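You operate a simulated robot arm through the tools that you are given. There is no shell and no other tool. Be economical: measure what you need, move in short steps, check, and stop when the job is done.

The job below is to be done with a simulated two-armed robot. You get a single attempt, and the scene is never put back.

TASK
Put one of the kernels from the top of the deck in the small basket. Then take the 22 MM sieve from the top of the shaker stand and put it on the top of the packing bench. Then shut the dust drawer. Then take the lid off the white tin and lay it down on the top of the wooden bench. The order counts.

It is judged by the outcome, as a careful person would: the job done as asked, and still so three seconds after it is handed in. It fails if anything else is knocked over, pushed out of place, dropped, spilled or broken. Lids that push on must go on centred and level and be pressed home; caps that screw on are set level and turned clockwise until they are tight.

THE ROBOT
Two 7-joint arms with three-finger grippers on one trunk, on a base that drives. Base frame: it is fixed to the floor where the robot stands at the start and does not move with it; the origin is under the middle of the robot, x ahead of it, y to its left, z up. Units: cm, degrees, N and s.
The left shoulder is at the start at [4.2, 15.4, 100.8], the right one opposite. With the tool pointing down near the work surface each hand reaches from about 24 to 64 cm from the robot's upright axis, wherever it stands, measured 20 degrees to its own side. Places, roughly: dust drawer [240, 170, 20]; kernel (3x3x2 cm) [60, 20, 90]; sieve [150, 0, 75]; small basket (13x35x8 cm) [210, 10, 80]; top of the packing bench [170, -210, 90]; white tin (9x9x10 cm) [-300, -180, 80]. Payload 2.69 kg a hand.
Tool frame (each hand has its own): the origin (TCP) lies between the finger pads and is the grasp point; the fingertips stand 2.9 cm ahead of it; z points along the fingers, y is the line along which they close. Largest opening 12 cm; the body of the gripper starts 7.8 cm behind the TCP.
Orientation is told as [roll, pitch, yaw] about the base's x, y, z axes, in that order, counted from this pose: with the fingers straight down and closing along the base's y, the tool's x points along the base's -x, its y along +y and its z along -z.

THE INTERFACE
- The arms move only by the tool play_rows. It takes "left_targets", "right_targets" or both (then of equal length, played together; a hand with none holds still); each is text: rows parted by semicolons, each of 7 numbers parted by spaces: the shift along the tool's x, y, z in cm, then the turn, a rotation vector about the tool's x, y, z in degrees, then the opening, from 0 (shut) to 1 (fully open). In form: dx dy dz wx wy wz hand; .... A call has 1 to 20 rows; each row is the pose to reach, as a shift and turn from the pose commanded when the call began, along the tool's axes at that moment. Each row takes 0.2 s and may step no farther than 5 cm and 8.6 degrees from the row before; otherwise, or with a gripper value out of range, the whole call is refused. Where a pose cannot be reached the arm comes as near as it can. A force on the tool above 40 N (or 10 N above the force at the start of the call, whichever is more), or a blocked arm, ends the call early, and 0.2 s more pass. The fingers move at their own pace and stop on an object; they squeeze with about 36 N. The grip force told is the motor's: it shows also when the fingers shut on nothing. Time passes only in rows, and 0.2 s behind the last, so rows that repeat a pose let the fingers close. It gives the time, the measured TCP pose, the force on the tool (base axes), the opening and the grip force at its end, in the units of the frame above (readings bear some noise), with the torque about the TCP (base axes, N m) and any sound that the robot's microphone picked up.
- Cameras (640 x 400 px; columns grow to the right, rows downward): "scene" is now at [15.59, -0.42, 119.02]; the picture's right is [-0.04, -1.00, 0.00], its down [-0.27, 0.01, -0.96] and it looks along [0.96, -0.04, -0.27] (base axes); focal length 230 px, centre (320, 200). "left" rides on the left gripper at [6.3, 0, -10.4] in its tool frame; the picture's right is [0.00, 1.00, 0.00], its down [-0.83, 0.00, -0.56] and it looks along [-0.56, 0.00, 0.83] (tool axes); focal length 275 px, centre (320, 200). "right" rides on the right gripper at [6.3, 0, -10.4] in its tool frame; the picture's right is [0.00, 1.00, 0.00], its down [-0.83, 0.00, -0.56] and it looks along [-0.56, 0.00, 0.83] (tool axes); focal length 275 px, centre (320, 200). There is no depth. A picture from a camera that has moved, and an enlarged one, comes with that camera's place and axes in the base frame and with its lens.
- grab_frame(camera): a new picture of that camera. It takes no simulated time.
- slide_trunk(by): slides the trunk up (or, below 0, down) by that many cm; the arms and the scene camera ride with it, the base frame stays. It gives what a move gives, with no picture.
- base_move(legs): drives the robot by 1 to 6 legs, each [ahead, left, turn to the left] in cm, cm and degrees, along the robot's own axes; the way and the turn of a leg run together, so that a leg with both is an arc; at most 150 cm and 180 degrees a leg. The arms and the cameras ride along, it lands a little off, and it stops where it bumps. It gives what a move gives.
- pan_tilt(pan, tilt): turns the head with the scene camera to pan (to the left, within 80 degrees either way) and tilt (down, from -29 to 69), counted from straight ahead of the robot. It gives what a move gives.
- enlarge(camera, box): a new picture of the part [left, top, right, bottom] of that camera's present view, enlarged. It takes no simulated time.
- sign_off(): hands the job in; it is judged then, once.

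Go step by step. Nothing tells you exact positions but the pictures and the camera data: compare them with the known pose of the tool, close in by small moves and look again before you grip or let go. The budget is 165 turns and 130 pictures, counting those below and the enlarged ones. Unless the task says otherwise, let go and move clear before handing in, and close with one line.

The tools are called after "Emit:" as a command line: name --argument value ..., lists and objects as JSON in quotes. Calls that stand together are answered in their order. play_rows: Moves the arms, as the interface text tells. Its arguments: {"type":"object","properties":{"left_targets":{"type":"string"},"right_targets":{"type":"string"}},"required":[]} The other tools are called the same way: slide_trunk (by) slides the trunk up or down; base_move (legs) drives the base; pan_tilt (pan, tilt) turns the head that bears the scene camera; grab_frame (camera) takes a picture; enlarge (camera, box) takes an enlarged picture of a part of a camera's view; sign_off () hands the job in.

At the start:

```text
time: 0.0
left_ee_pos: [35.69, 19.3, 111.58]
left_tool_rot: [0.0, 0.1, -0.1]
left_force: [0.1, -0.4, 0.2]
left_moment: [0.02, 0.02, -0.02]
left_width: 12.02
left_grasp_force: 0.1
right_ee_pos: [31.57, -13.56, 108.76]
right_tool_rot: [0.0, 0.0, 0.1]
right_force: [0.3, -0.1, -0.1]
right_moment: [0.01, 0.01, -0.01]
right_width: 12.0
right_grasp_force: 0.0
trunk travel left (down, up): [-37.6, 6.2]
robot x, y, heading: [0.2, -0.13, -0.0]
head pan, tilt: [-2.3, 15.4]
```

scene: 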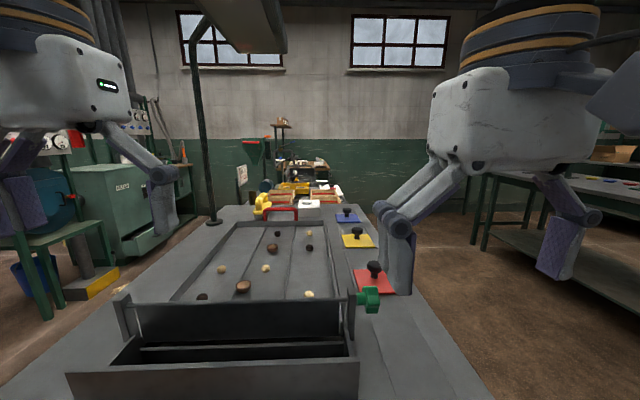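
right: 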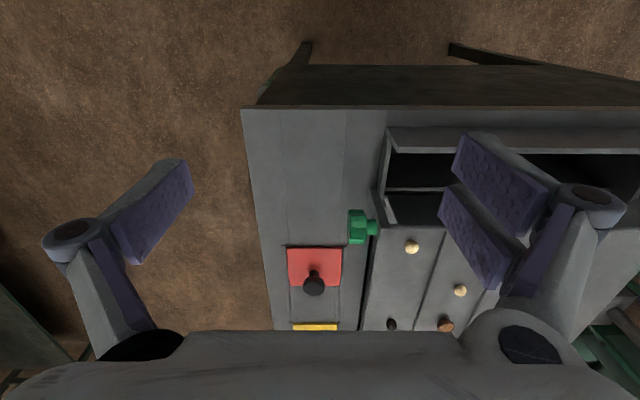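
left: 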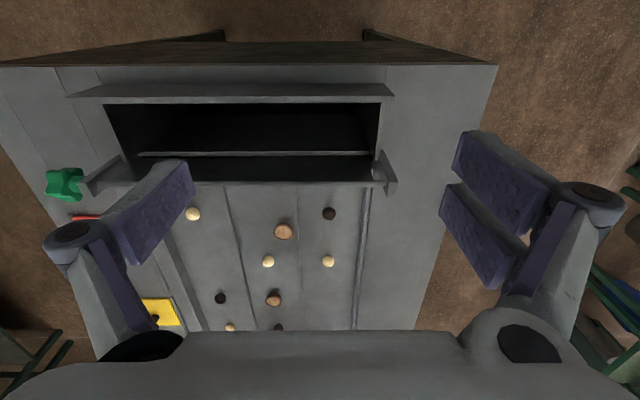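

I see a gravity-table deck ahead with cream, brown and dark pieces on it; I need to tell which are kernels. I'll enlarge the view of the deck and the surroundings.

Emit:
enlarge --camera "scene" --box '[180, 200, 380, 320]'

Emit:
enlarge --camera "scene" --box '[230, 110, 370, 220]'

Emit:
enlarge --camera "left" --box '[160, 180, 380, 340]'

```text
3.20 times, centred on (280, 260) of scene
camera zoom: at [15.59, -0.42, 119.02], right [-0.04, -1.0, 0.0], down [-0.27, 0.01, -0.96], along [0.96, -0.04, -0.27], focal length 736 px, centre (448, 8)
```

zoom: 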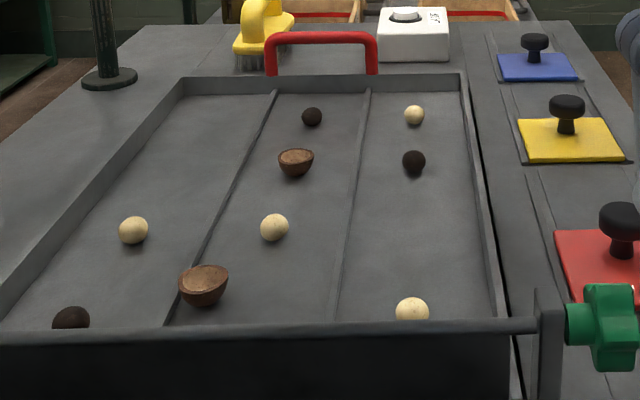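

```text
3.64 times, centred on (300, 165) of scene
camera zoom: at [15.59, -0.42, 119.02], right [-0.04, -1.0, 0.0], down [-0.27, 0.01, -0.96], along [0.96, -0.04, -0.27], focal length 837 px, centre (393, 327)
```

zoom: 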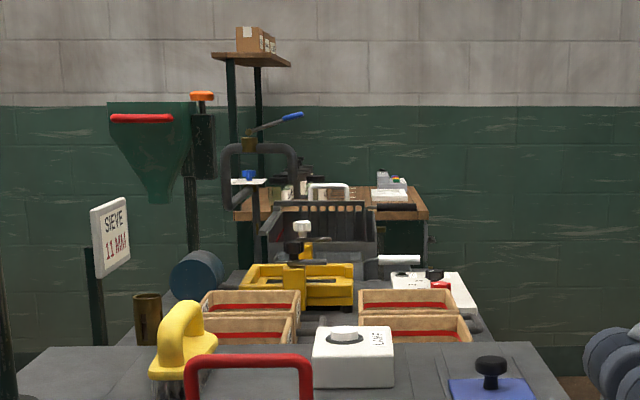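

```text
2.50 times, centred on (270, 260) of left
camera zoom: at [29.34, 19.42, 122.0], right [0.0, 1.0, 0.0], down [0.83, 0.0, 0.56], along [0.56, 0.0, -0.83], focal length 688 px, centre (445, 50)
```

zoom: 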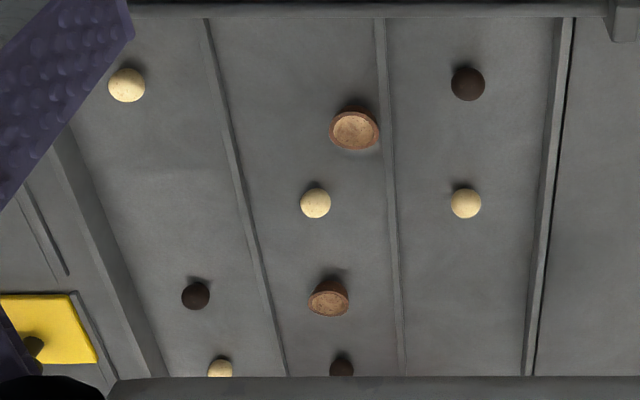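

The cream balls are the kernels (brown are shells, dark ones stones). The nearest one is at about [54.4, 0.2, 88.7]. I'll bring the right hand above it and look around with the head as well.

Emit:
play_rows --right_targets "-3.3 2 1 0 0 0 0.6; -6.6 4 2 0 0 0 0.6; -9.9 6 3 0 0 0 0.6; -13.2 8 4 0 0 0 0.6; -16.5 10 5 0 0 0 0.6; -19.8 12 6 0 0 0 0.6; -22.8 13.8 7.5 0 0 0 0.6; -22.8 13.8 7.5 0 0 0 0.6"

Emit:
grab_frame --camera "right"

Emit:
grab_frame --camera "scene"

```text
time: 1.8
left_ee_pos: [35.72, 19.31, 111.54]
left_tool_rot: [0.1, -0.1, 0.1]
left_force: [0.2, -0.6, -0.8]
left_moment: [0.01, -0.01, -0.04]
left_width: 12.02
left_grasp_force: 0.0
right_ee_pos: [51.93, -1.48, 100.54]
right_tool_rot: [0.1, 0.0, 0.0]
right_force: [-1.3, 0.4, 0.4]
right_moment: [0.01, -0.05, -0.02]
right_width: 7.19
right_grasp_force: 0.1
right hand out of reach, approached as far as the arm can: row 6, 7, 8
trunk travel left (down, up): [-37.6, 6.2]
robot x, y, heading: [0.19, -0.02, 0.2]
head pan, tilt: [-2.3, 15.4]
```

```text
123 pictures are left
camera right: at [45.47, -1.37, 110.92], right [-0.01, 1.0, 0.0], down [0.83, 0.0, 0.56], along [0.56, 0.0, -0.83], focal length 275 px, centre (320, 200)
```

right: 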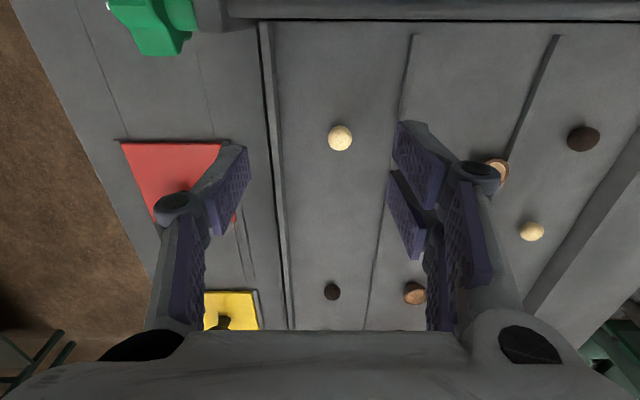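

```text
122 pictures are left
camera scene: at [15.56, -0.41, 119.03], right [-0.04, -1.0, 0.0], down [-0.26, 0.01, -0.96], along [0.96, -0.04, -0.27], focal length 230 px, centre (320, 200)
```

scene: 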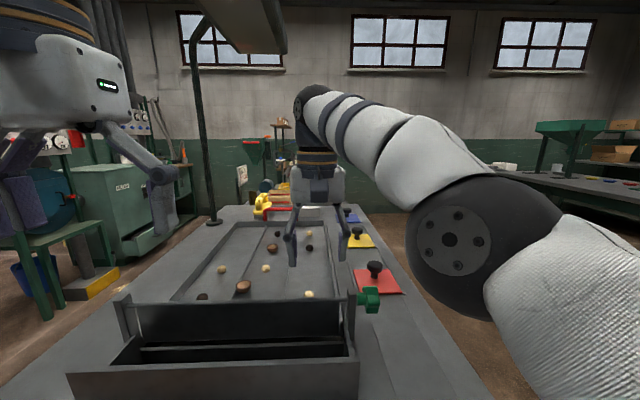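

The kernel is confirmed at about [54.1, 0.3]. The arm was short at this height; I'll go lower and see where it lands.

Emit:
play_rows --right_targets "0 0 2 0 0 0 0.5; 0 0 4 0 0 0 0.5; 0 0 6 0 0 0 0.5; 0 0 6 0 0 0 0.5"

Emit:
grab_frame --camera "right"

```text
time: 2.8
left_ee_pos: [35.76, 19.39, 111.55]
left_tool_rot: [-0.1, 0.1, -0.1]
left_force: [0.0, -0.2, 0.2]
left_moment: [0.02, 0.03, -0.05]
left_width: 12.0
left_grasp_force: 0.1
right_ee_pos: [53.48, -0.71, 95.2]
right_tool_rot: [-0.1, 0.1, 0.0]
right_force: [0.1, 0.2, 0.1]
right_moment: [-0.01, -0.01, 0.01]
right_width: 5.96
right_grasp_force: 0.1
right hand out of reach, approached as far as the arm can: row 1, 2, 3, 4
trunk travel left (down, up): [-37.6, 6.2]
robot x, y, heading: [0.18, 0.2, 0.2]
head pan, tilt: [-2.3, 15.4]
```

```text
121 pictures are left
camera right: at [47.09, -0.67, 105.5], right [0.0, 1.0, 0.0], down [0.83, 0.0, 0.56], along [0.56, 0.0, -0.83], focal length 275 px, centre (320, 200)
```

right: 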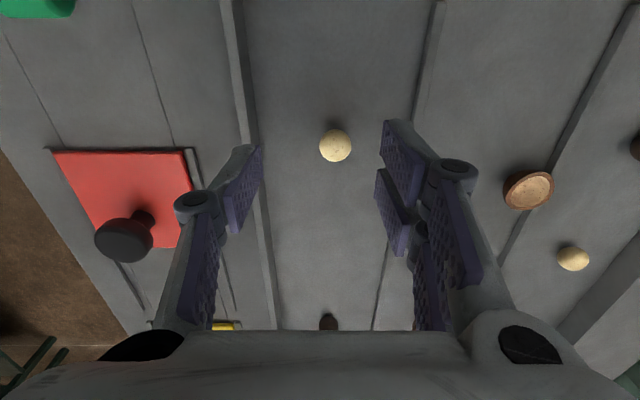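

The hand gets closer as it lowers; the kernel is at about [53.9, 0.3]. I'll lower so the fingertips straddle the kernel.

Emit:
play_rows --right_targets "0.2 0 1.2 0 0 0 0.5; 0.3 0.1 2.4 0 0 0 0.5; 0.4 0.1 3.4 0 0 0 0.5; 0.4 0.1 3.4 0 0 0 0.5"

Emit:
grab_frame --camera "right"

Emit:
enlarge --camera "scene" --box '[240, 220, 400, 320]'

```text
time: 3.8
left_ee_pos: [35.73, 19.33, 111.52]
left_tool_rot: [0.0, -0.1, 0.1]
left_force: [0.4, -0.6, 0.1]
left_moment: [0.01, 0.0, -0.01]
left_width: 12.0
left_grasp_force: 0.1
right_ee_pos: [54.08, -0.21, 92.01]
right_tool_rot: [0.1, 0.1, 0.0]
right_force: [0.0, 0.5, 0.8]
right_moment: [-0.02, 0.0, -0.03]
right_width: 5.99
right_grasp_force: 0.1
right hand out of reach, approached as far as the arm can: row 1, 2, 3, 4
trunk travel left (down, up): [-37.6, 6.2]
robot x, y, heading: [0.33, 0.06, 0.0]
head pan, tilt: [-2.3, 15.4]
```

```text
120 pictures are left
camera right: at [47.8, -0.17, 102.36], right [0.0, 1.0, 0.0], down [0.83, 0.0, 0.55], along [0.55, 0.0, -0.83], focal length 275 px, centre (320, 200)
```

right: 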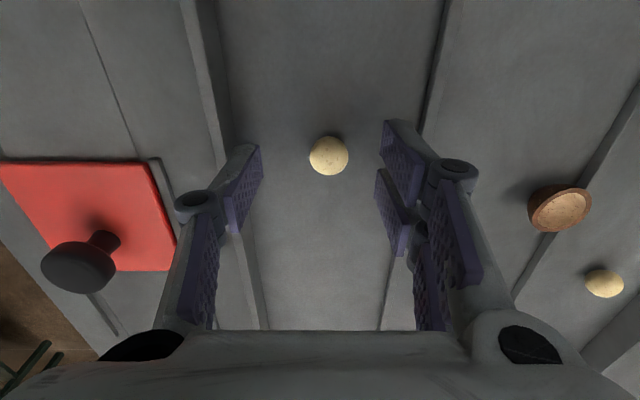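

```text
4.00 times, centred on (320, 270) of scene
camera zoom: at [15.58, -0.42, 119.02], right [-0.04, -1.0, 0.0], down [-0.27, 0.01, -0.96], along [0.96, -0.04, -0.27], focal length 920 px, centre (320, -80)
```

zoom: 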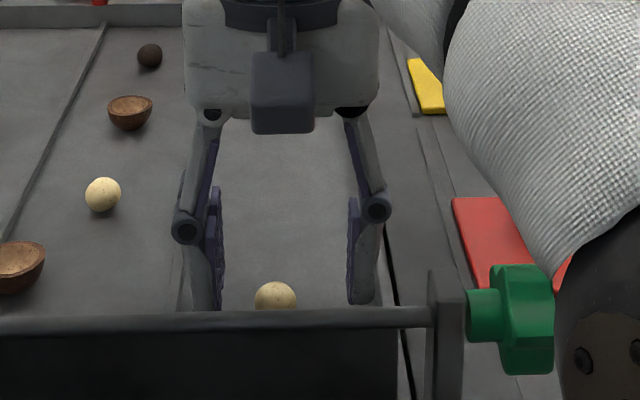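

The fingertips are about level with the kernel's centre and straddle it. I'll lower slightly and close.

Emit:
play_rows --right_targets "0.2 0.3 0.5 0 0 0 0.4; 0.2 0.3 0.9 0 0 0 0.35; 0.2 0.3 0.9 0 0 0 0.2; 0.2 0.3 0.9 0 0 0 0.1; 0.2 0.3 0.9 0 0 0 0; 0.2 0.3 0.9 0 0 0 0"

Emit:
grab_frame --camera "right"

```text
time: 5.2
left_ee_pos: [35.75, 19.31, 111.61]
left_tool_rot: [0.1, 0.1, -0.1]
left_force: [0.0, 0.4, -0.2]
left_moment: [-0.04, 0.01, 0.03]
left_width: 11.99
left_grasp_force: 0.1
right_ee_pos: [54.16, 0.15, 91.22]
right_tool_rot: [0.0, 0.1, 0.0]
right_force: [1.4, -0.3, -0.1]
right_moment: [0.0, 0.02, 0.02]
right_width: 1.17
right_grasp_force: 35.8
trunk travel left (down, up): [-37.6, 6.2]
robot x, y, heading: [-0.13, -0.44, -0.0]
head pan, tilt: [-2.3, 15.4]
```

```text
118 pictures are left
camera right: at [47.85, 0.23, 101.51], right [0.0, 1.0, 0.0], down [0.83, 0.0, 0.55], along [0.55, 0.0, -0.83], focal length 275 px, centre (320, 200)
```

right: 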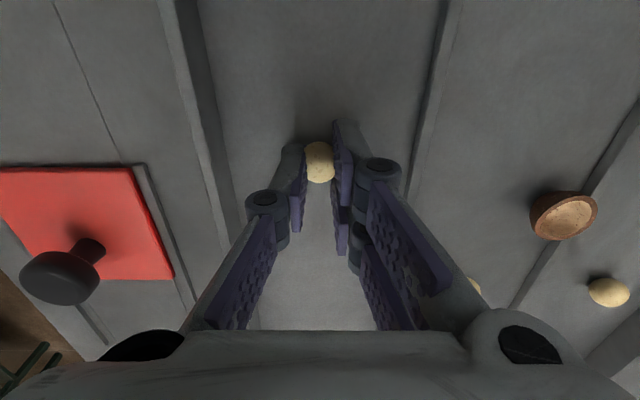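

The fingers hold the kernel only by their very tips (1.17 cm). I'll reopen slightly, lower half a centimetre, and regrip.

Emit:
play_rows --right_targets "0 0 0 0 0 0 0.25; 0 0 0 0 0 0 0.25; 0 0 0.4 0 0 0 0.25; 0 0 0.7 0 0 0 0.25; 0 0 0.7 0 0 0 0.25"

Emit:
enlarge --camera "right" --box '[220, 80, 420, 280]'

```text
time: 6.4
left_ee_pos: [35.43, 19.32, 111.73]
left_tool_rot: [0.0, -0.2, 0.0]
left_force: [-0.2, -0.5, 0.2]
left_moment: [-0.01, 0.03, 0.02]
left_width: 11.99
left_grasp_force: 0.1
right_ee_pos: [54.26, 0.14, 90.79]
right_tool_rot: [0.0, -0.3, 0.1]
right_force: [-1.2, -0.8, 27.7]
right_moment: [0.09, 0.33, -0.07]
right_width: 3.01
right_grasp_force: 0.4
right hand out of reach, approached as far as the arm can: row 3, 4, 5
trunk travel left (down, up): [-37.6, 6.2]
robot x, y, heading: [0.2, -0.04, 0.2]
head pan, tilt: [-2.3, 15.4]
```

```text
2.00 times, centred on (320, 180) of right
camera zoom: at [47.82, 0.23, 101.17], right [0.0, 1.0, 0.0], down [0.83, 0.0, 0.56], along [0.56, 0.0, -0.83], focal length 551 px, centre (320, 240)
```

zoom: 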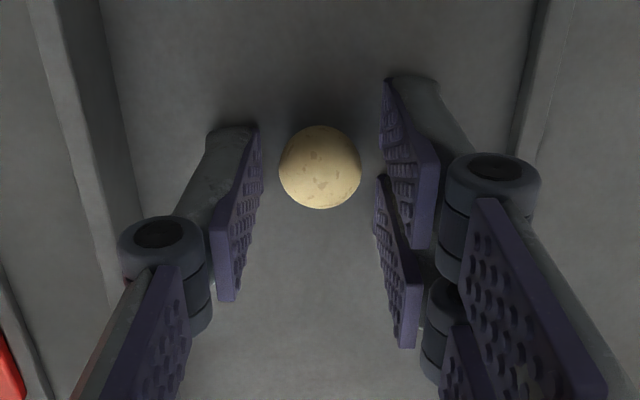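

The tips touch the deck now, so the deck is at about z 87.9. I'll ease up a hair and close on the kernel at its middle.

Emit:
play_rows --right_targets "0.2 0.1 -0.3 0 0 0 0.25; 0.2 0.1 -0.3 0 0 0 0.1; 0.2 0.1 -0.3 0 0 0 0; 0.2 0.1 -0.3 0 0 0 0; 0.2 0.1 -0.3 0 0 0 0"

Emit:
enlarge --camera "right" --box '[220, 80, 420, 280]'

```text
time: 7.6
left_ee_pos: [35.64, 19.47, 111.61]
left_tool_rot: [0.0, -0.1, -0.1]
left_force: [0.1, -0.3, -0.5]
left_moment: [-0.01, -0.03, 0.02]
left_width: 12.01
left_grasp_force: 0.1
right_ee_pos: [54.11, 0.44, 90.76]
right_tool_rot: [-0.1, 0.2, 0.0]
right_force: [-1.0, 3.5, 6.8]
right_moment: [0.19, -0.03, 0.04]
right_width: 0.93
right_grasp_force: 35.6
trunk travel left (down, up): [-37.6, 6.2]
robot x, y, heading: [0.08, 0.3, -0.0]
head pan, tilt: [-2.3, 15.4]
```

```text
2.00 times, centred on (320, 180) of right
camera zoom: at [47.79, 0.45, 101.12], right [-0.01, 1.0, 0.0], down [0.83, 0.01, 0.55], along [0.55, 0.0, -0.83], focal length 551 px, centre (320, 240)
```

zoom: 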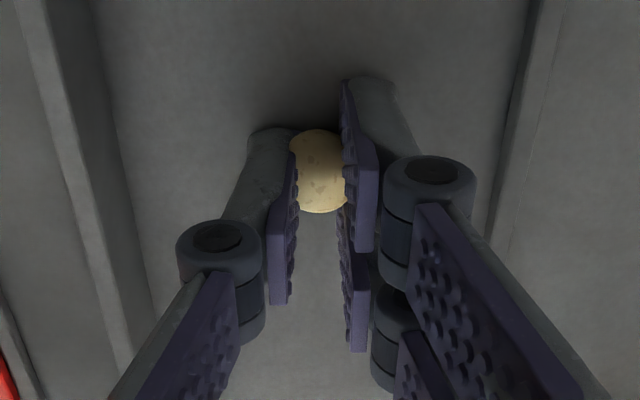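

It is gripped; I'll lift and check that it stays.

Emit:
play_rows --right_targets "0.2 0 -2 0 0 0 0; 0.4 0 -5 0 0 0 0; 2 0 -9 0 0 0 0; 4 0 -13 0 0 0 0; 4 0 -13 0 0 0 0"

Emit:
enlarge --camera "right" --box '[160, 80, 480, 280]'

```text
time: 8.8
left_ee_pos: [35.71, 19.24, 111.57]
left_tool_rot: [0.0, -0.1, 0.0]
left_force: [-0.2, 0.7, -1.0]
left_moment: [-0.02, -0.04, -0.01]
left_width: 11.98
left_grasp_force: 0.1
right_ee_pos: [49.4, 0.18, 103.74]
right_tool_rot: [0.1, -0.1, -0.1]
right_force: [-0.8, 1.1, 0.1]
right_moment: [0.01, 0.01, 0.02]
right_width: 0.79
right_grasp_force: 36.0
right hand out of reach, approached as far as the arm can: row 2, 3, 4, 5
trunk travel left (down, up): [-37.6, 6.2]
robot x, y, heading: [-0.34, 0.26, 0.2]
head pan, tilt: [-2.3, 15.4]
```

```text
2.00 times, centred on (320, 180) of right
camera zoom: at [42.97, 0.11, 114.1], right [0.0, 1.0, 0.0], down [0.83, 0.0, 0.56], along [0.56, 0.0, -0.83], focal length 551 px, centre (320, 240)
```

zoom: 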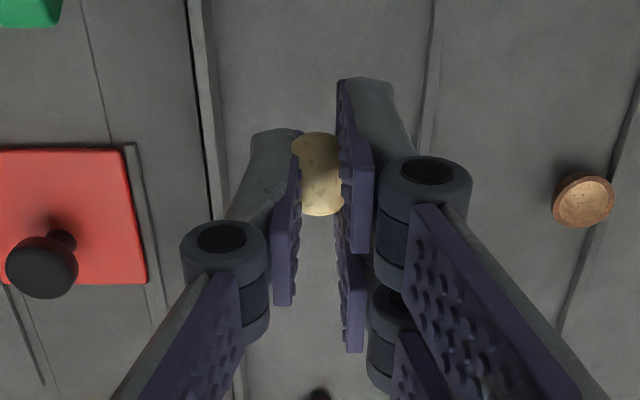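

The kernel is lifted and held. I'll draw the hand back near the body, and look around to plan the drive.

Emit:
play_rows --right_targets "3 -2 -1 0 0 0 0; 6 -4 -2 0 0 0 0; 9 -7 -4 0 0 0 0; 12 -10 -6 0 0 0 0; 15 -13 -8 0 0 0 0; 15 -13 -8 0 0 0 0"

Emit:
pan_tilt --pan -55 --tilt 22

Emit:
grab_frame --camera "scene"

Emit:
pan_tilt --pan 50 --tilt 22

Emit:
grab_frame --camera "scene"

Emit:
enlarge --camera "right" --box '[220, 80, 420, 280]'

```text
time: 10.2
left_ee_pos: [35.74, 19.51, 111.53]
left_tool_rot: [0.0, 0.0, 0.0]
left_force: [-0.1, 0.8, 0.4]
left_moment: [-0.02, -0.03, -0.01]
left_width: 12.0
left_grasp_force: 0.0
right_ee_pos: [34.29, -12.93, 111.7]
right_tool_rot: [0.0, 0.0, 0.0]
right_force: [0.2, 0.0, -0.1]
right_moment: [-0.01, 0.06, -0.01]
right_width: 0.76
right_grasp_force: 35.0
right hand out of reach, approached as far as the arm can: row 1, 2
trunk travel left (down, up): [-37.6, 6.2]
robot x, y, heading: [-0.21, -0.09, -0.2]
head pan, tilt: [-2.3, 15.4]
```

```text
time: 11.4
left_ee_pos: [35.78, 19.43, 111.65]
left_tool_rot: [0.1, 0.0, 0.1]
left_force: [-0.7, 1.0, 0.2]
left_moment: [0.0, 0.0, -0.02]
left_width: 12.0
left_grasp_force: 0.0
right_ee_pos: [34.41, -12.83, 111.69]
right_tool_rot: [0.0, 0.0, 0.0]
right_force: [0.7, 0.6, -0.1]
right_moment: [0.0, -0.02, 0.0]
right_width: 0.66
right_grasp_force: 34.8
trunk travel left (down, up): [-37.6, 6.2]
robot x, y, heading: [0.19, -0.13, -0.3]
head pan, tilt: [-55.0, 22.0]
```

```text
114 pictures are left
camera scene: at [11.59, -7.65, 117.94], right [-0.82, -0.57, 0.0], down [-0.22, 0.31, -0.93], along [0.53, -0.76, -0.37], focal length 230 px, centre (320, 200)
```

scene: 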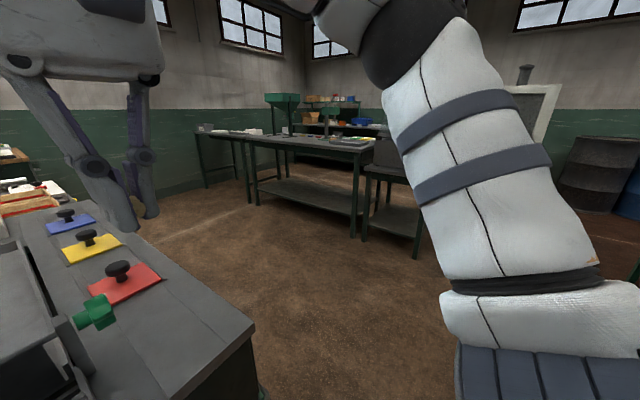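

```text
time: 13.2
left_ee_pos: [35.79, 19.4, 111.63]
left_tool_rot: [0.0, 0.0, 0.0]
left_force: [0.4, 0.1, -1.0]
left_moment: [0.0, 0.0, 0.02]
left_width: 12.0
left_grasp_force: 0.0
right_ee_pos: [34.37, -12.87, 111.62]
right_tool_rot: [-0.1, -0.1, 0.0]
right_force: [-0.4, -0.1, 0.3]
right_moment: [-0.02, 0.05, 0.0]
right_width: 0.62
right_grasp_force: 34.4
trunk travel left (down, up): [-37.6, 6.2]
robot x, y, heading: [-0.2, -0.5, 0.0]
head pan, tilt: [50.0, 22.0]
```

```text
113 pictures are left
camera scene: at [12.23, 7.06, 117.94], right [0.77, -0.64, 0.0], down [-0.24, -0.29, -0.93], along [0.6, 0.71, -0.37], focal length 230 px, centre (320, 200)
```

scene: 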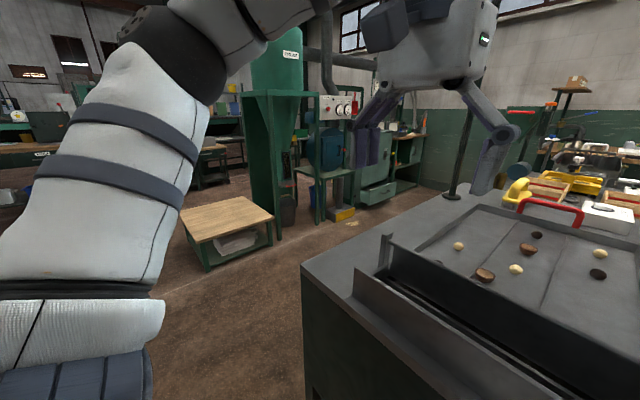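

```text
2.00 times, centred on (320, 180) of right
camera zoom: at [27.97, -12.88, 122.02], right [0.0, 1.0, 0.0], down [0.83, 0.0, 0.56], along [0.56, 0.0, -0.83], focal length 551 px, centre (320, 240)
```

zoom: 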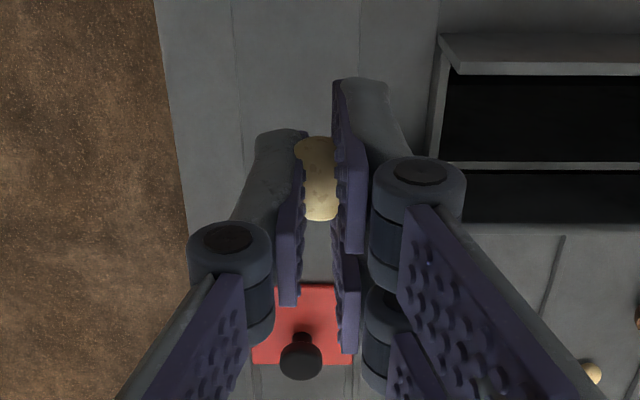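

The grip width creeps down (1.17→0.62), so the kernel is slowly being squeezed out. I'll take it back to the deck at once and regrip it, gentler and better centred.

Emit:
play_rows --right_targets "-5 4.3 2.5 0 0 0 0; -9 8 5 0 0 0 0; -12 10.5 7 0 0 0 0; -15 13 8 0 0 0 0; -17.5 13.2 12 0 0 0 0; -19.2 13.2 16 0 0 0 0; -19.6 13.2 19 0 0 0 0; -19.6 13.2 20.3 0 0 0 0; -19.6 13.2 20.3 0 0 0 0"

Emit:
enlarge --camera "right" --box '[220, 80, 420, 280]'

```text
refused: row 1 steps farther than a row can; nothing moved
```

```text
2.00 times, centred on (320, 180) of right
camera zoom: at [27.97, -12.88, 122.02], right [0.0, 1.0, 0.0], down [0.83, 0.0, 0.56], along [0.56, 0.0, -0.83], focal length 551 px, centre (320, 240)
```

zoom: 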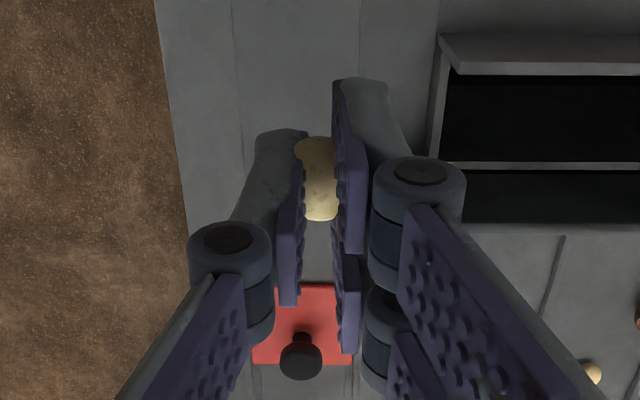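

The first step was too long; same path with shorter rows.

Emit:
play_rows --right_targets "-3 2.6 1.6 0 0 0 0; -6 5.2 3.2 0 0 0 0; -9 7.8 4.8 0 0 0 0; -12 10.4 6.4 0 0 0 0; -15 13 8 0 0 0 0; -17.5 13.2 12 0 0 0 0; -19.2 13.2 16 0 0 0 0; -19.6 13.2 19 0 0 0 0; -19.6 13.2 20.3 0 0 0 0; -19.6 13.2 20.3 0 0 0 0"

Emit:
enlarge --camera "right" --box '[220, 80, 420, 280]'

```text
time: 15.4
left_ee_pos: [35.77, 19.28, 111.62]
left_tool_rot: [0.0, -0.1, 0.0]
left_force: [0.2, -0.1, 0.5]
left_moment: [-0.05, 0.02, -0.02]
left_width: 11.99
left_grasp_force: 0.1
right_ee_pos: [53.97, 0.44, 91.28]
right_tool_rot: [0.0, 0.0, 0.0]
right_force: [0.0, 0.1, 0.8]
right_moment: [-0.01, -0.01, 0.02]
right_width: 0.61
right_grasp_force: 33.1
right hand out of reach, approached as far as the arm can: row 7
trunk travel left (down, up): [-37.6, 6.2]
robot x, y, heading: [0.26, -0.26, 0.0]
head pan, tilt: [50.0, 22.0]
```

```text
2.00 times, centred on (320, 180) of right
camera zoom: at [47.61, 0.47, 101.56], right [0.0, 1.0, 0.0], down [0.83, 0.0, 0.56], along [0.56, 0.0, -0.83], focal length 551 px, centre (320, 240)
```

zoom: 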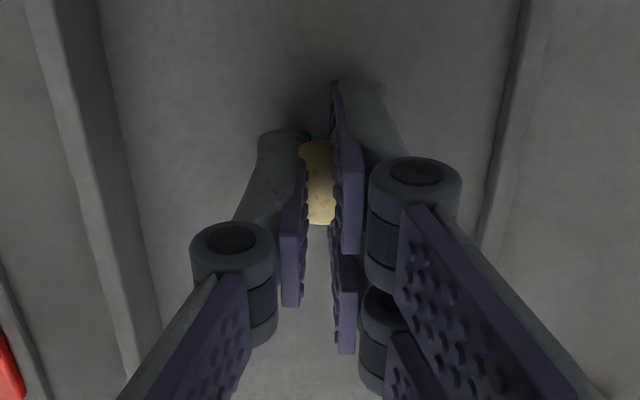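

It has stayed in, now deeper between the pads. Here, just over the deck, I'll test whether a gentler commanded opening holds it.

Emit:
play_rows --right_targets "0 0 0.3 0 0 0 0; 0 0 0.3 0 0 0 0.1; 0 0 0.3 0 0 0 0.1"

Emit:
enlarge --camera "right" --box '[220, 80, 420, 280]'

```text
time: 16.2
left_ee_pos: [35.81, 19.41, 111.45]
left_tool_rot: [0.0, 0.0, 0.0]
left_force: [0.2, 0.7, 0.3]
left_moment: [0.02, -0.04, -0.04]
left_width: 12.0
left_grasp_force: 0.0
right_ee_pos: [54.0, 0.46, 90.91]
right_tool_rot: [0.0, -0.1, -0.1]
right_force: [0.1, -0.1, -0.2]
right_moment: [-0.02, -0.02, -0.03]
right_width: 1.44
right_grasp_force: 19.8
trunk travel left (down, up): [-37.6, 6.2]
robot x, y, heading: [0.04, 0.18, -0.1]
head pan, tilt: [50.0, 22.0]
```

```text
2.00 times, centred on (320, 180) of right
camera zoom: at [47.61, 0.46, 101.31], right [0.0, 1.0, 0.0], down [0.83, 0.0, 0.56], along [0.56, 0.0, -0.83], focal length 551 px, centre (320, 240)
```

zoom: 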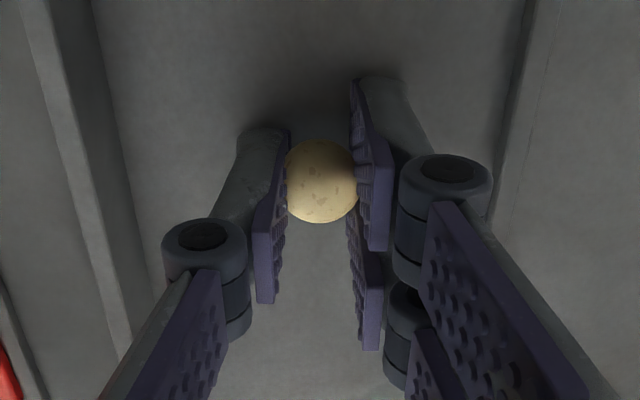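

With opening 0.1 the kernel is held centred at 1.44 cm with about 20 N. I'll lift with that and check that it is stable.

Emit:
play_rows --right_targets "0.2 0 -2 0 0 0 0.1; 0.4 0 -5 0 0 0 0.1; 2 0 -9 0 0 0 0.1; 4.7 0 -12.8 0 0 0 0.1; 7.7 -2.6 -14.4 0 0 0 0.1; 10.7 -5.2 -16 0 0 0 0.1; 13.7 -7.8 -17.6 0 0 0 0.1; 16.7 -10.4 -19.2 0 0 0 0.1; 19.7 -13 -20.8 0 0 0 0.1; 19.7 -13 -20.8 0 0 0 0.1"

Emit:
pan_tilt --pan 0 --tilt 60

Emit:
grab_frame --camera "scene"

Emit:
enlarge --camera "right" --box '[220, 80, 420, 280]'

```text
time: 18.4
left_ee_pos: [35.72, 19.44, 111.5]
left_tool_rot: [0.0, 0.0, -0.1]
left_force: [-0.2, -0.2, 0.5]
left_moment: [0.01, 0.01, 0.03]
left_width: 11.99
left_grasp_force: 0.1
right_ee_pos: [34.25, -12.69, 111.75]
right_tool_rot: [0.0, 0.0, 0.0]
right_force: [-0.2, 0.7, -0.1]
right_moment: [0.01, 0.04, -0.03]
right_width: 1.46
right_grasp_force: 19.9
right hand out of reach, approached as far as the arm can: row 2, 3
trunk travel left (down, up): [-37.6, 6.2]
robot x, y, heading: [-0.13, 0.15, -0.2]
head pan, tilt: [50.0, 22.0]
```

```text
time: 19.6
left_ee_pos: [35.65, 19.29, 111.56]
left_tool_rot: [0.0, 0.0, -0.1]
left_force: [-0.4, 0.8, -0.3]
left_moment: [-0.02, -0.01, 0.0]
left_width: 12.03
left_grasp_force: 0.0
right_ee_pos: [34.31, -12.65, 111.82]
right_tool_rot: [0.0, 0.0, 0.1]
right_force: [-0.2, 1.0, 0.2]
right_moment: [0.02, -0.02, 0.01]
right_width: 0.59
right_grasp_force: 34.2
trunk travel left (down, up): [-37.6, 6.2]
robot x, y, heading: [-0.15, -0.38, -0.0]
head pan, tilt: [0.0, 60.0]
```

```text
108 pictures are left
camera scene: at [12.93, -0.04, 112.46], right [0.0, -1.0, 0.0], down [-0.87, 0.0, -0.5], along [0.5, 0.0, -0.87], focal length 230 px, centre (320, 200)
```

scene: 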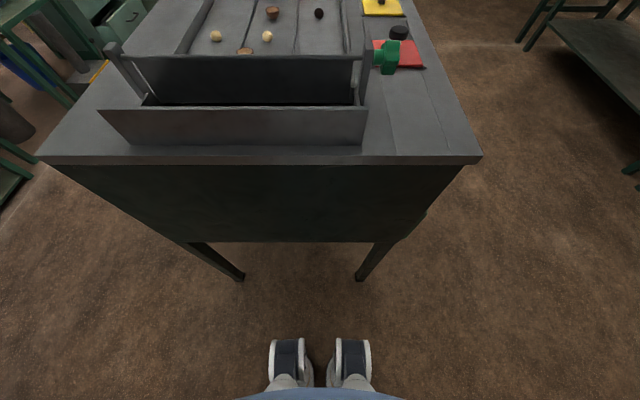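

```text
2.00 times, centred on (320, 180) of right
camera zoom: at [27.92, -12.64, 122.1], right [0.0, 1.0, 0.0], down [0.83, 0.0, 0.56], along [0.56, 0.0, -0.83], focal length 551 px, centre (320, 240)
```

zoom: 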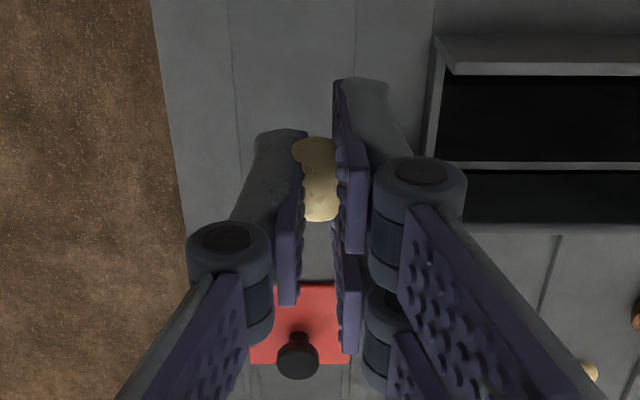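

The kernel is stable (soft pads settle at 0.6 cm). The deck table spans about y −24…43, x 36…127; the aisle on the right is clear to y≈−190. I'll drive right, then ahead, and turn left to look at the shaker area.

Emit:
base_move --legs '[[0, -75, 0], [140, 0, 0], [0, 0, 90]]'

Emit:
pan_tilt --pan 0 --tilt 30

Emit:
grab_frame --camera "scene"

Emit:
enlarge --camera "right" --box '[220, 80, 420, 280]'

```text
time: 36.3
left_ee_pos: [120.41, -41.29, 111.52]
left_tool_rot: [0.0, 0.0, 89.9]
left_force: [0.7, 0.4, -0.5]
left_moment: [0.02, -0.02, -0.01]
left_width: 11.99
left_grasp_force: 0.1
right_ee_pos: [152.48, -42.68, 111.62]
right_tool_rot: [0.1, -0.1, 89.9]
right_force: [0.0, 0.1, -0.2]
right_moment: [-0.04, 0.0, -0.02]
right_width: 1.44
right_grasp_force: 19.9
trunk travel left (down, up): [-37.6, 6.2]
robot x, y, heading: [139.81, -77.1, 90.1]
head pan, tilt: [0.0, 60.0]
```

```text
time: 37.2
left_ee_pos: [120.55, -41.11, 111.51]
left_tool_rot: [-0.1, 0.0, 89.9]
left_force: [0.3, 0.0, -0.3]
left_moment: [0.0, -0.04, -0.01]
left_width: 11.99
left_grasp_force: 0.1
right_ee_pos: [152.47, -42.7, 111.77]
right_tool_rot: [0.0, 0.1, 89.9]
right_force: [0.4, 0.4, 0.9]
right_moment: [0.02, 0.0, 0.02]
right_width: 0.6
right_grasp_force: 34.3
trunk travel left (down, up): [-37.6, 6.2]
robot x, y, heading: [139.97, -76.75, 89.9]
head pan, tilt: [0.0, 30.0]
```

```text
106 pictures are left
camera scene: at [139.74, -61.57, 116.66], right [1.0, 0.0, 0.0], down [0.0, -0.5, -0.87], along [0.0, 0.87, -0.5], focal length 230 px, centre (320, 200)
```

scene: 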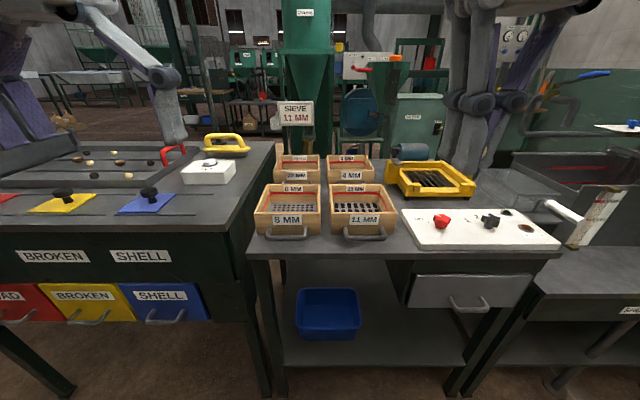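

```text
2.00 times, centred on (320, 180) of right
camera zoom: at [152.49, -48.9, 122.1], right [-1.0, 0.0, 0.0], down [0.0, 0.83, 0.56], along [0.0, 0.56, -0.83], focal length 551 px, centre (320, 240)
```

zoom: 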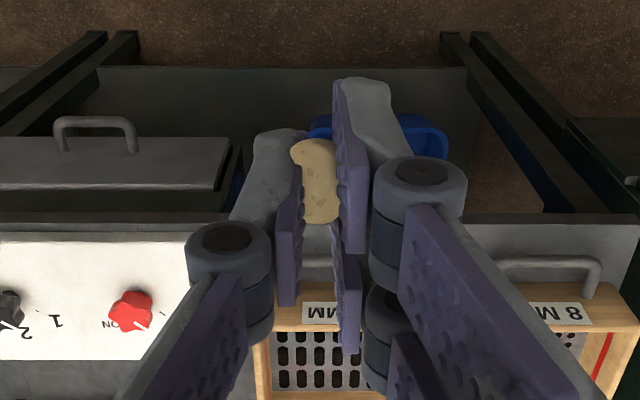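

The sieves are on the shaker stand: four wooden boxes with labels. I'll read the labels and look right for the small basket.

Emit:
enlarge --camera "scene" --box '[240, 140, 400, 250]'

Emit:
pan_tilt --pan -50 --tilt 30

Emit:
grab_frame --camera "scene"

```text
3.64 times, centred on (320, 195) of scene
camera zoom: at [139.74, -61.57, 116.66], right [1.0, 0.0, 0.0], down [0.0, -0.5, -0.87], along [0.0, 0.87, -0.5], focal length 837 px, centre (320, 218)
```

zoom: 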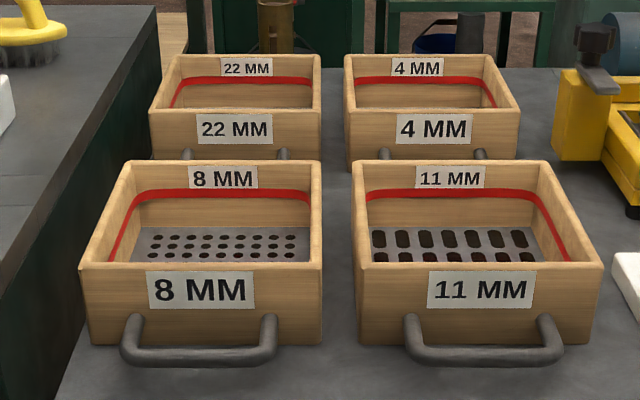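

```text
time: 38.4
left_ee_pos: [120.51, -41.26, 111.61]
left_tool_rot: [0.0, 0.0, 90.0]
left_force: [-0.3, 0.1, 1.3]
left_moment: [0.02, -0.01, -0.02]
left_width: 11.99
left_grasp_force: 0.1
right_ee_pos: [152.44, -42.64, 111.75]
right_tool_rot: [0.0, 0.0, 89.8]
right_force: [0.3, 0.5, -0.3]
right_moment: [-0.03, 0.02, 0.04]
right_width: 0.58
right_grasp_force: 33.6
trunk travel left (down, up): [-37.6, 6.2]
robot x, y, heading: [139.55, -77.02, 90.1]
head pan, tilt: [-50.0, 30.0]
```

```text
103 pictures are left
camera scene: at [146.66, -64.8, 116.66], right [0.64, -0.77, 0.0], down [-0.38, -0.32, -0.87], along [0.66, 0.56, -0.5], focal length 230 px, centre (320, 200)
```

scene: 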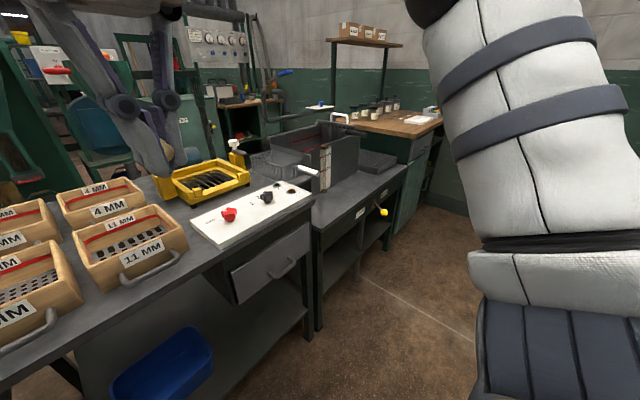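

The 22 MM sieve is the back-left one. On the next table I see a grey wire basket beside a big grey tank; let me enlarge it.

Emit:
enlarge --camera "scene" --box '[170, 100, 430, 260]'

```text
2.46 times, centred on (300, 180) of scene
camera zoom: at [146.66, -64.8, 116.66], right [0.64, -0.77, 0.0], down [-0.38, -0.32, -0.87], along [0.66, 0.56, -0.5], focal length 566 px, centre (369, 249)
```

zoom: 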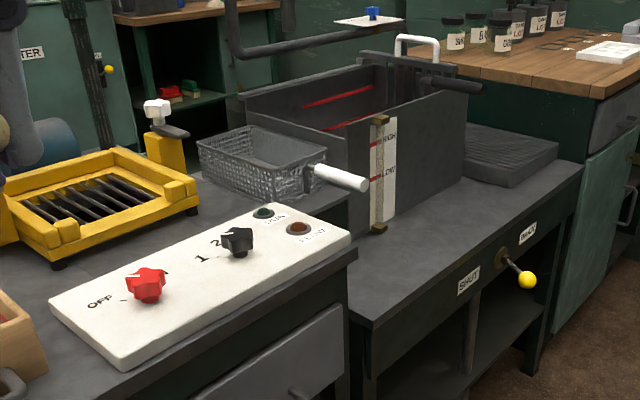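

The small basket is the wire one with a white handle, lengthwise along y, basin around [205, 5, 80]. I'll drive alongside it.

Emit:
base_move --legs '[[0, -46, 0], [13, 0, 0]]'

Emit:
pan_tilt --pan -15 --tilt 30

Emit:
grab_frame --camera "scene"

Emit:
grab_frame --camera "right"

```text
time: 43.4
left_ee_pos: [166.62, -28.18, 111.54]
left_tool_rot: [0.0, 0.0, 89.8]
left_force: [0.2, 0.5, 0.7]
left_moment: [-0.04, 0.0, 0.0]
left_width: 11.97
left_grasp_force: 0.0
right_ee_pos: [198.65, -29.77, 111.66]
right_tool_rot: [0.0, 0.0, 89.6]
right_force: [-0.5, 0.6, -0.7]
right_moment: [-0.03, -0.02, 0.04]
right_width: 1.42
right_grasp_force: 2.0
trunk travel left (down, up): [-37.6, 6.2]
robot x, y, heading: [186.28, -63.82, 89.6]
head pan, tilt: [-50.0, 30.0]
```

```text
time: 44.4
left_ee_pos: [166.59, -28.36, 111.54]
left_tool_rot: [0.0, 0.0, 89.9]
left_force: [0.2, -0.4, 0.2]
left_moment: [-0.03, 0.02, -0.04]
left_width: 11.99
left_grasp_force: 0.1
right_ee_pos: [198.58, -29.98, 111.71]
right_tool_rot: [0.0, 0.0, 89.7]
right_force: [0.5, 0.4, -0.2]
right_moment: [0.03, 0.01, 0.03]
right_width: 1.8
right_grasp_force: 3.9
trunk travel left (down, up): [-37.6, 6.2]
robot x, y, heading: [185.7, -63.68, 89.8]
head pan, tilt: [-15.0, 30.0]
```

```text
101 pictures are left
camera scene: at [188.21, -49.12, 116.66], right [0.96, -0.26, 0.0], down [-0.13, -0.48, -0.87], along [0.23, 0.84, -0.5], focal length 230 px, centre (320, 200)
```

scene: 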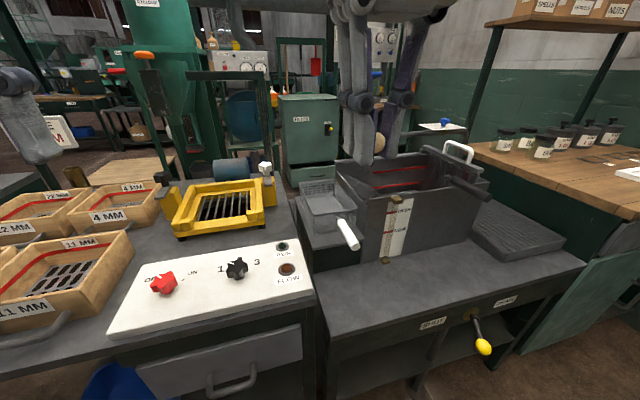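

```text
100 pictures are left
camera right: at [198.65, -36.18, 122.1], right [-1.0, 0.0, 0.0], down [0.0, 0.83, 0.56], along [0.0, 0.56, -0.83], focal length 275 px, centre (320, 200)
```

right: 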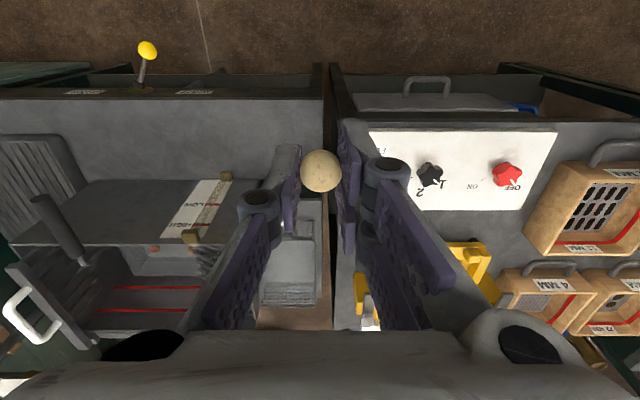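

The grip force has dropped to 4 N at 1.8 cm width — I'll look closely at the kernel before moving on.

Emit:
enlarge --camera "right" --box '[240, 100, 400, 260]'

Emit:
enlarge --camera "scene" --box '[320, 60, 460, 200]'

```text
2.50 times, centred on (320, 180) of right
camera zoom: at [198.65, -36.18, 122.1], right [-1.0, 0.0, 0.0], down [0.0, 0.83, 0.56], along [0.0, 0.56, -0.83], focal length 688 px, centre (320, 250)
```

zoom: 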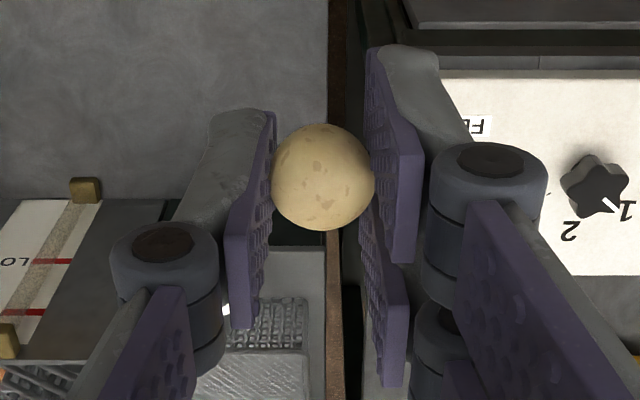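

```text
2.86 times, centred on (390, 130) of scene
camera zoom: at [188.21, -49.12, 116.66], right [0.96, -0.26, 0.0], down [-0.13, -0.48, -0.87], along [0.23, 0.84, -0.5], focal length 658 px, centre (120, 400)
```

zoom: 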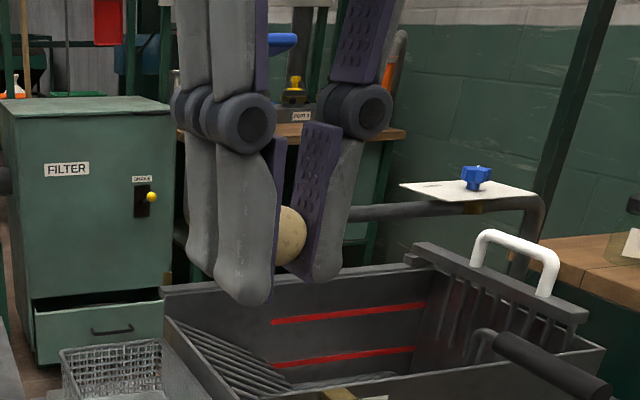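

The kernel sits well centred between the pads with light force. I'll firm the grip a little and drive ahead 8 cm so the basket is within reach.

Emit:
play_rows --right_targets "0 0 0 0 0 0 0.08; 0 0 0 0 0 0 0.08"

Emit:
base_move --legs '[[8, 0, 0]]'

Emit:
grab_frame --camera "right"

```text
time: 45.0
left_ee_pos: [166.62, -28.27, 111.53]
left_tool_rot: [0.1, 0.0, 89.7]
left_force: [0.2, 0.8, 0.6]
left_moment: [-0.02, -0.01, 0.03]
left_width: 11.97
left_grasp_force: 0.0
right_ee_pos: [198.67, -29.89, 111.67]
right_tool_rot: [0.0, 0.0, 89.8]
right_force: [0.2, -0.1, 0.1]
right_moment: [-0.03, -0.02, 0.01]
right_width: 1.37
right_grasp_force: 11.0
trunk travel left (down, up): [-37.6, 6.2]
robot x, y, heading: [186.08, -64.18, 89.7]
head pan, tilt: [-15.0, 30.0]
```

```text
time: 46.0
left_ee_pos: [166.7, -20.32, 111.44]
left_tool_rot: [0.0, 0.1, 89.8]
left_force: [0.4, 0.5, 0.0]
left_moment: [0.0, -0.02, -0.02]
left_width: 12.0
left_grasp_force: 0.0
right_ee_pos: [198.75, -21.86, 111.68]
right_tool_rot: [0.0, 0.0, 89.8]
right_force: [0.1, 1.1, -0.8]
right_moment: [-0.04, 0.04, 0.03]
right_width: 1.33
right_grasp_force: 20.8
trunk travel left (down, up): [-37.6, 6.2]
robot x, y, heading: [185.8, -56.03, 89.5]
head pan, tilt: [-15.0, 30.0]
```

```text
97 pictures are left
camera right: at [198.69, -28.15, 122.08], right [-1.0, 0.0, 0.0], down [0.0, 0.83, 0.56], along [0.0, 0.56, -0.83], focal length 275 px, centre (320, 200)
```

right: 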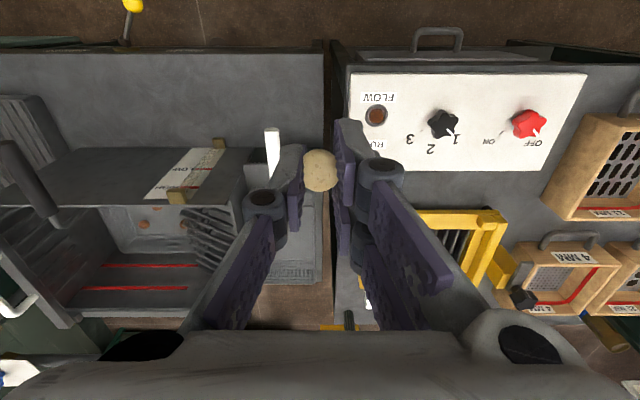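

The basket lies just ahead-right. I'll move the hand above its basin at about [203.5, 4, 96].

Emit:
play_rows --right_targets "-4 -0.8 0.5 0 0 0 0.08; -8 -1.6 1 0 0 0 0.08; -12 -2.4 2 0 0 0 0.08; -16 -3.2 4 0 0 0 0.08; -20 -4 6.5 0 0 0 0.08; -23 -4.5 9.5 0 0 0 0.08; -25.5 -4.8 13 0 0 0 0.08; -25.8 -4.8 15.7 0 0 0 0.08; -25.8 -4.8 15.7 0 0 0 0.08"

Emit:
grab_frame --camera "right"

Emit:
grab_frame --camera "scene"

```text
time: 48.0
left_ee_pos: [166.7, -20.38, 111.6]
left_tool_rot: [0.0, -0.1, 89.8]
left_force: [0.2, -0.3, 0.0]
left_moment: [-0.02, 0.01, 0.0]
left_width: 12.0
left_grasp_force: 0.0
right_ee_pos: [204.35, 1.66, 95.38]
right_tool_rot: [0.0, 0.0, 89.8]
right_force: [-0.5, -0.3, 0.3]
right_moment: [-0.01, 0.02, -0.01]
right_width: 1.33
right_grasp_force: 21.9
right hand out of reach, approached as far as the arm can: row 5, 6, 7, 8, 9
trunk travel left (down, up): [-37.6, 6.2]
robot x, y, heading: [185.9, -56.1, 90.0]
head pan, tilt: [-15.0, 30.0]
```

```text
96 pictures are left
camera right: at [204.26, -4.65, 105.67], right [-1.0, 0.0, 0.0], down [0.0, 0.83, 0.56], along [0.0, 0.56, -0.83], focal length 275 px, centre (320, 200)
```

right: 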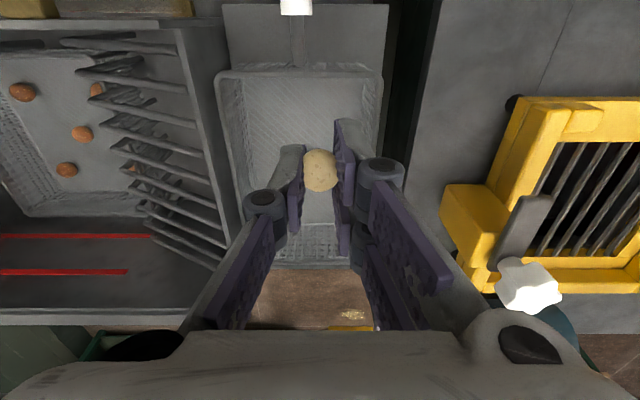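

```text
95 pictures are left
camera scene: at [188.24, -41.18, 116.67], right [0.96, -0.26, 0.0], down [-0.13, -0.48, -0.87], along [0.23, 0.84, -0.5], focal length 230 px, centre (320, 200)
```

scene: 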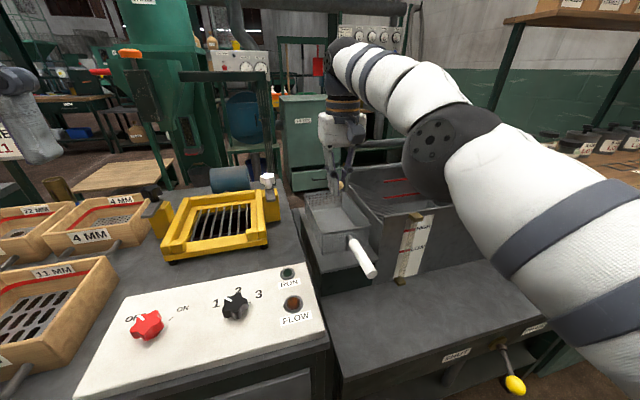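

The hand is over the basin (x 199–212, y −1…19). I'll lower into the basket.

Emit:
play_rows --right_targets "0 0 3 0 0 0 0.08; 0 0 6 0 0 0 0.08; 0 0 9 0 0 0 0.08; 0 0 11.5 0 0 0 0.08; 0 0 11.5 0 0 0 0.08"

Emit:
grab_frame --camera "right"

Emit:
enlarge --camera "scene" --box '[270, 110, 430, 280]'

```text
time: 49.2
left_ee_pos: [166.73, -20.47, 111.56]
left_tool_rot: [0.0, -0.1, 89.7]
left_force: [0.3, 0.5, -0.4]
left_moment: [-0.02, 0.0, 0.01]
left_width: 11.99
left_grasp_force: 0.0
right_ee_pos: [204.11, 3.6, 84.08]
right_tool_rot: [0.0, 0.0, 89.7]
right_force: [0.5, -0.8, -1.0]
right_moment: [0.01, 0.0, 0.01]
right_width: 1.34
right_grasp_force: 11.1
right hand out of reach, approached as far as the arm can: row 1, 2, 3, 4, 5
trunk travel left (down, up): [-37.6, 6.2]
robot x, y, heading: [186.01, -55.75, 89.6]
head pan, tilt: [-15.0, 30.0]
```

```text
94 pictures are left
camera right: at [204.11, -2.64, 94.49], right [-1.0, 0.0, 0.0], down [0.0, 0.83, 0.55], along [0.0, 0.55, -0.83], focal length 275 px, centre (320, 200)
```

right: 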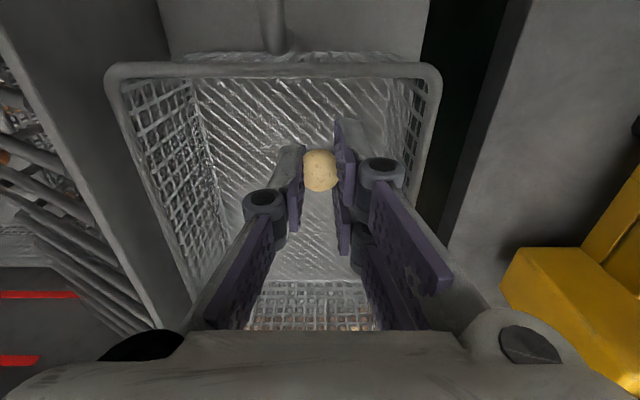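

```text
2.35 times, centred on (350, 195) of scene
camera zoom: at [188.24, -41.19, 116.67], right [0.96, -0.26, 0.0], down [-0.13, -0.48, -0.87], along [0.23, 0.84, -0.5], focal length 542 px, centre (249, 212)
```

zoom: 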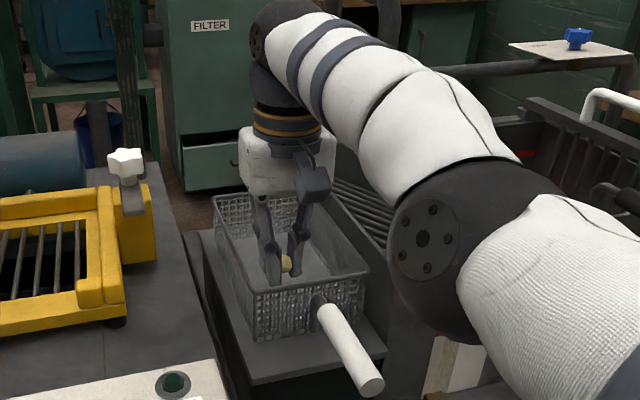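

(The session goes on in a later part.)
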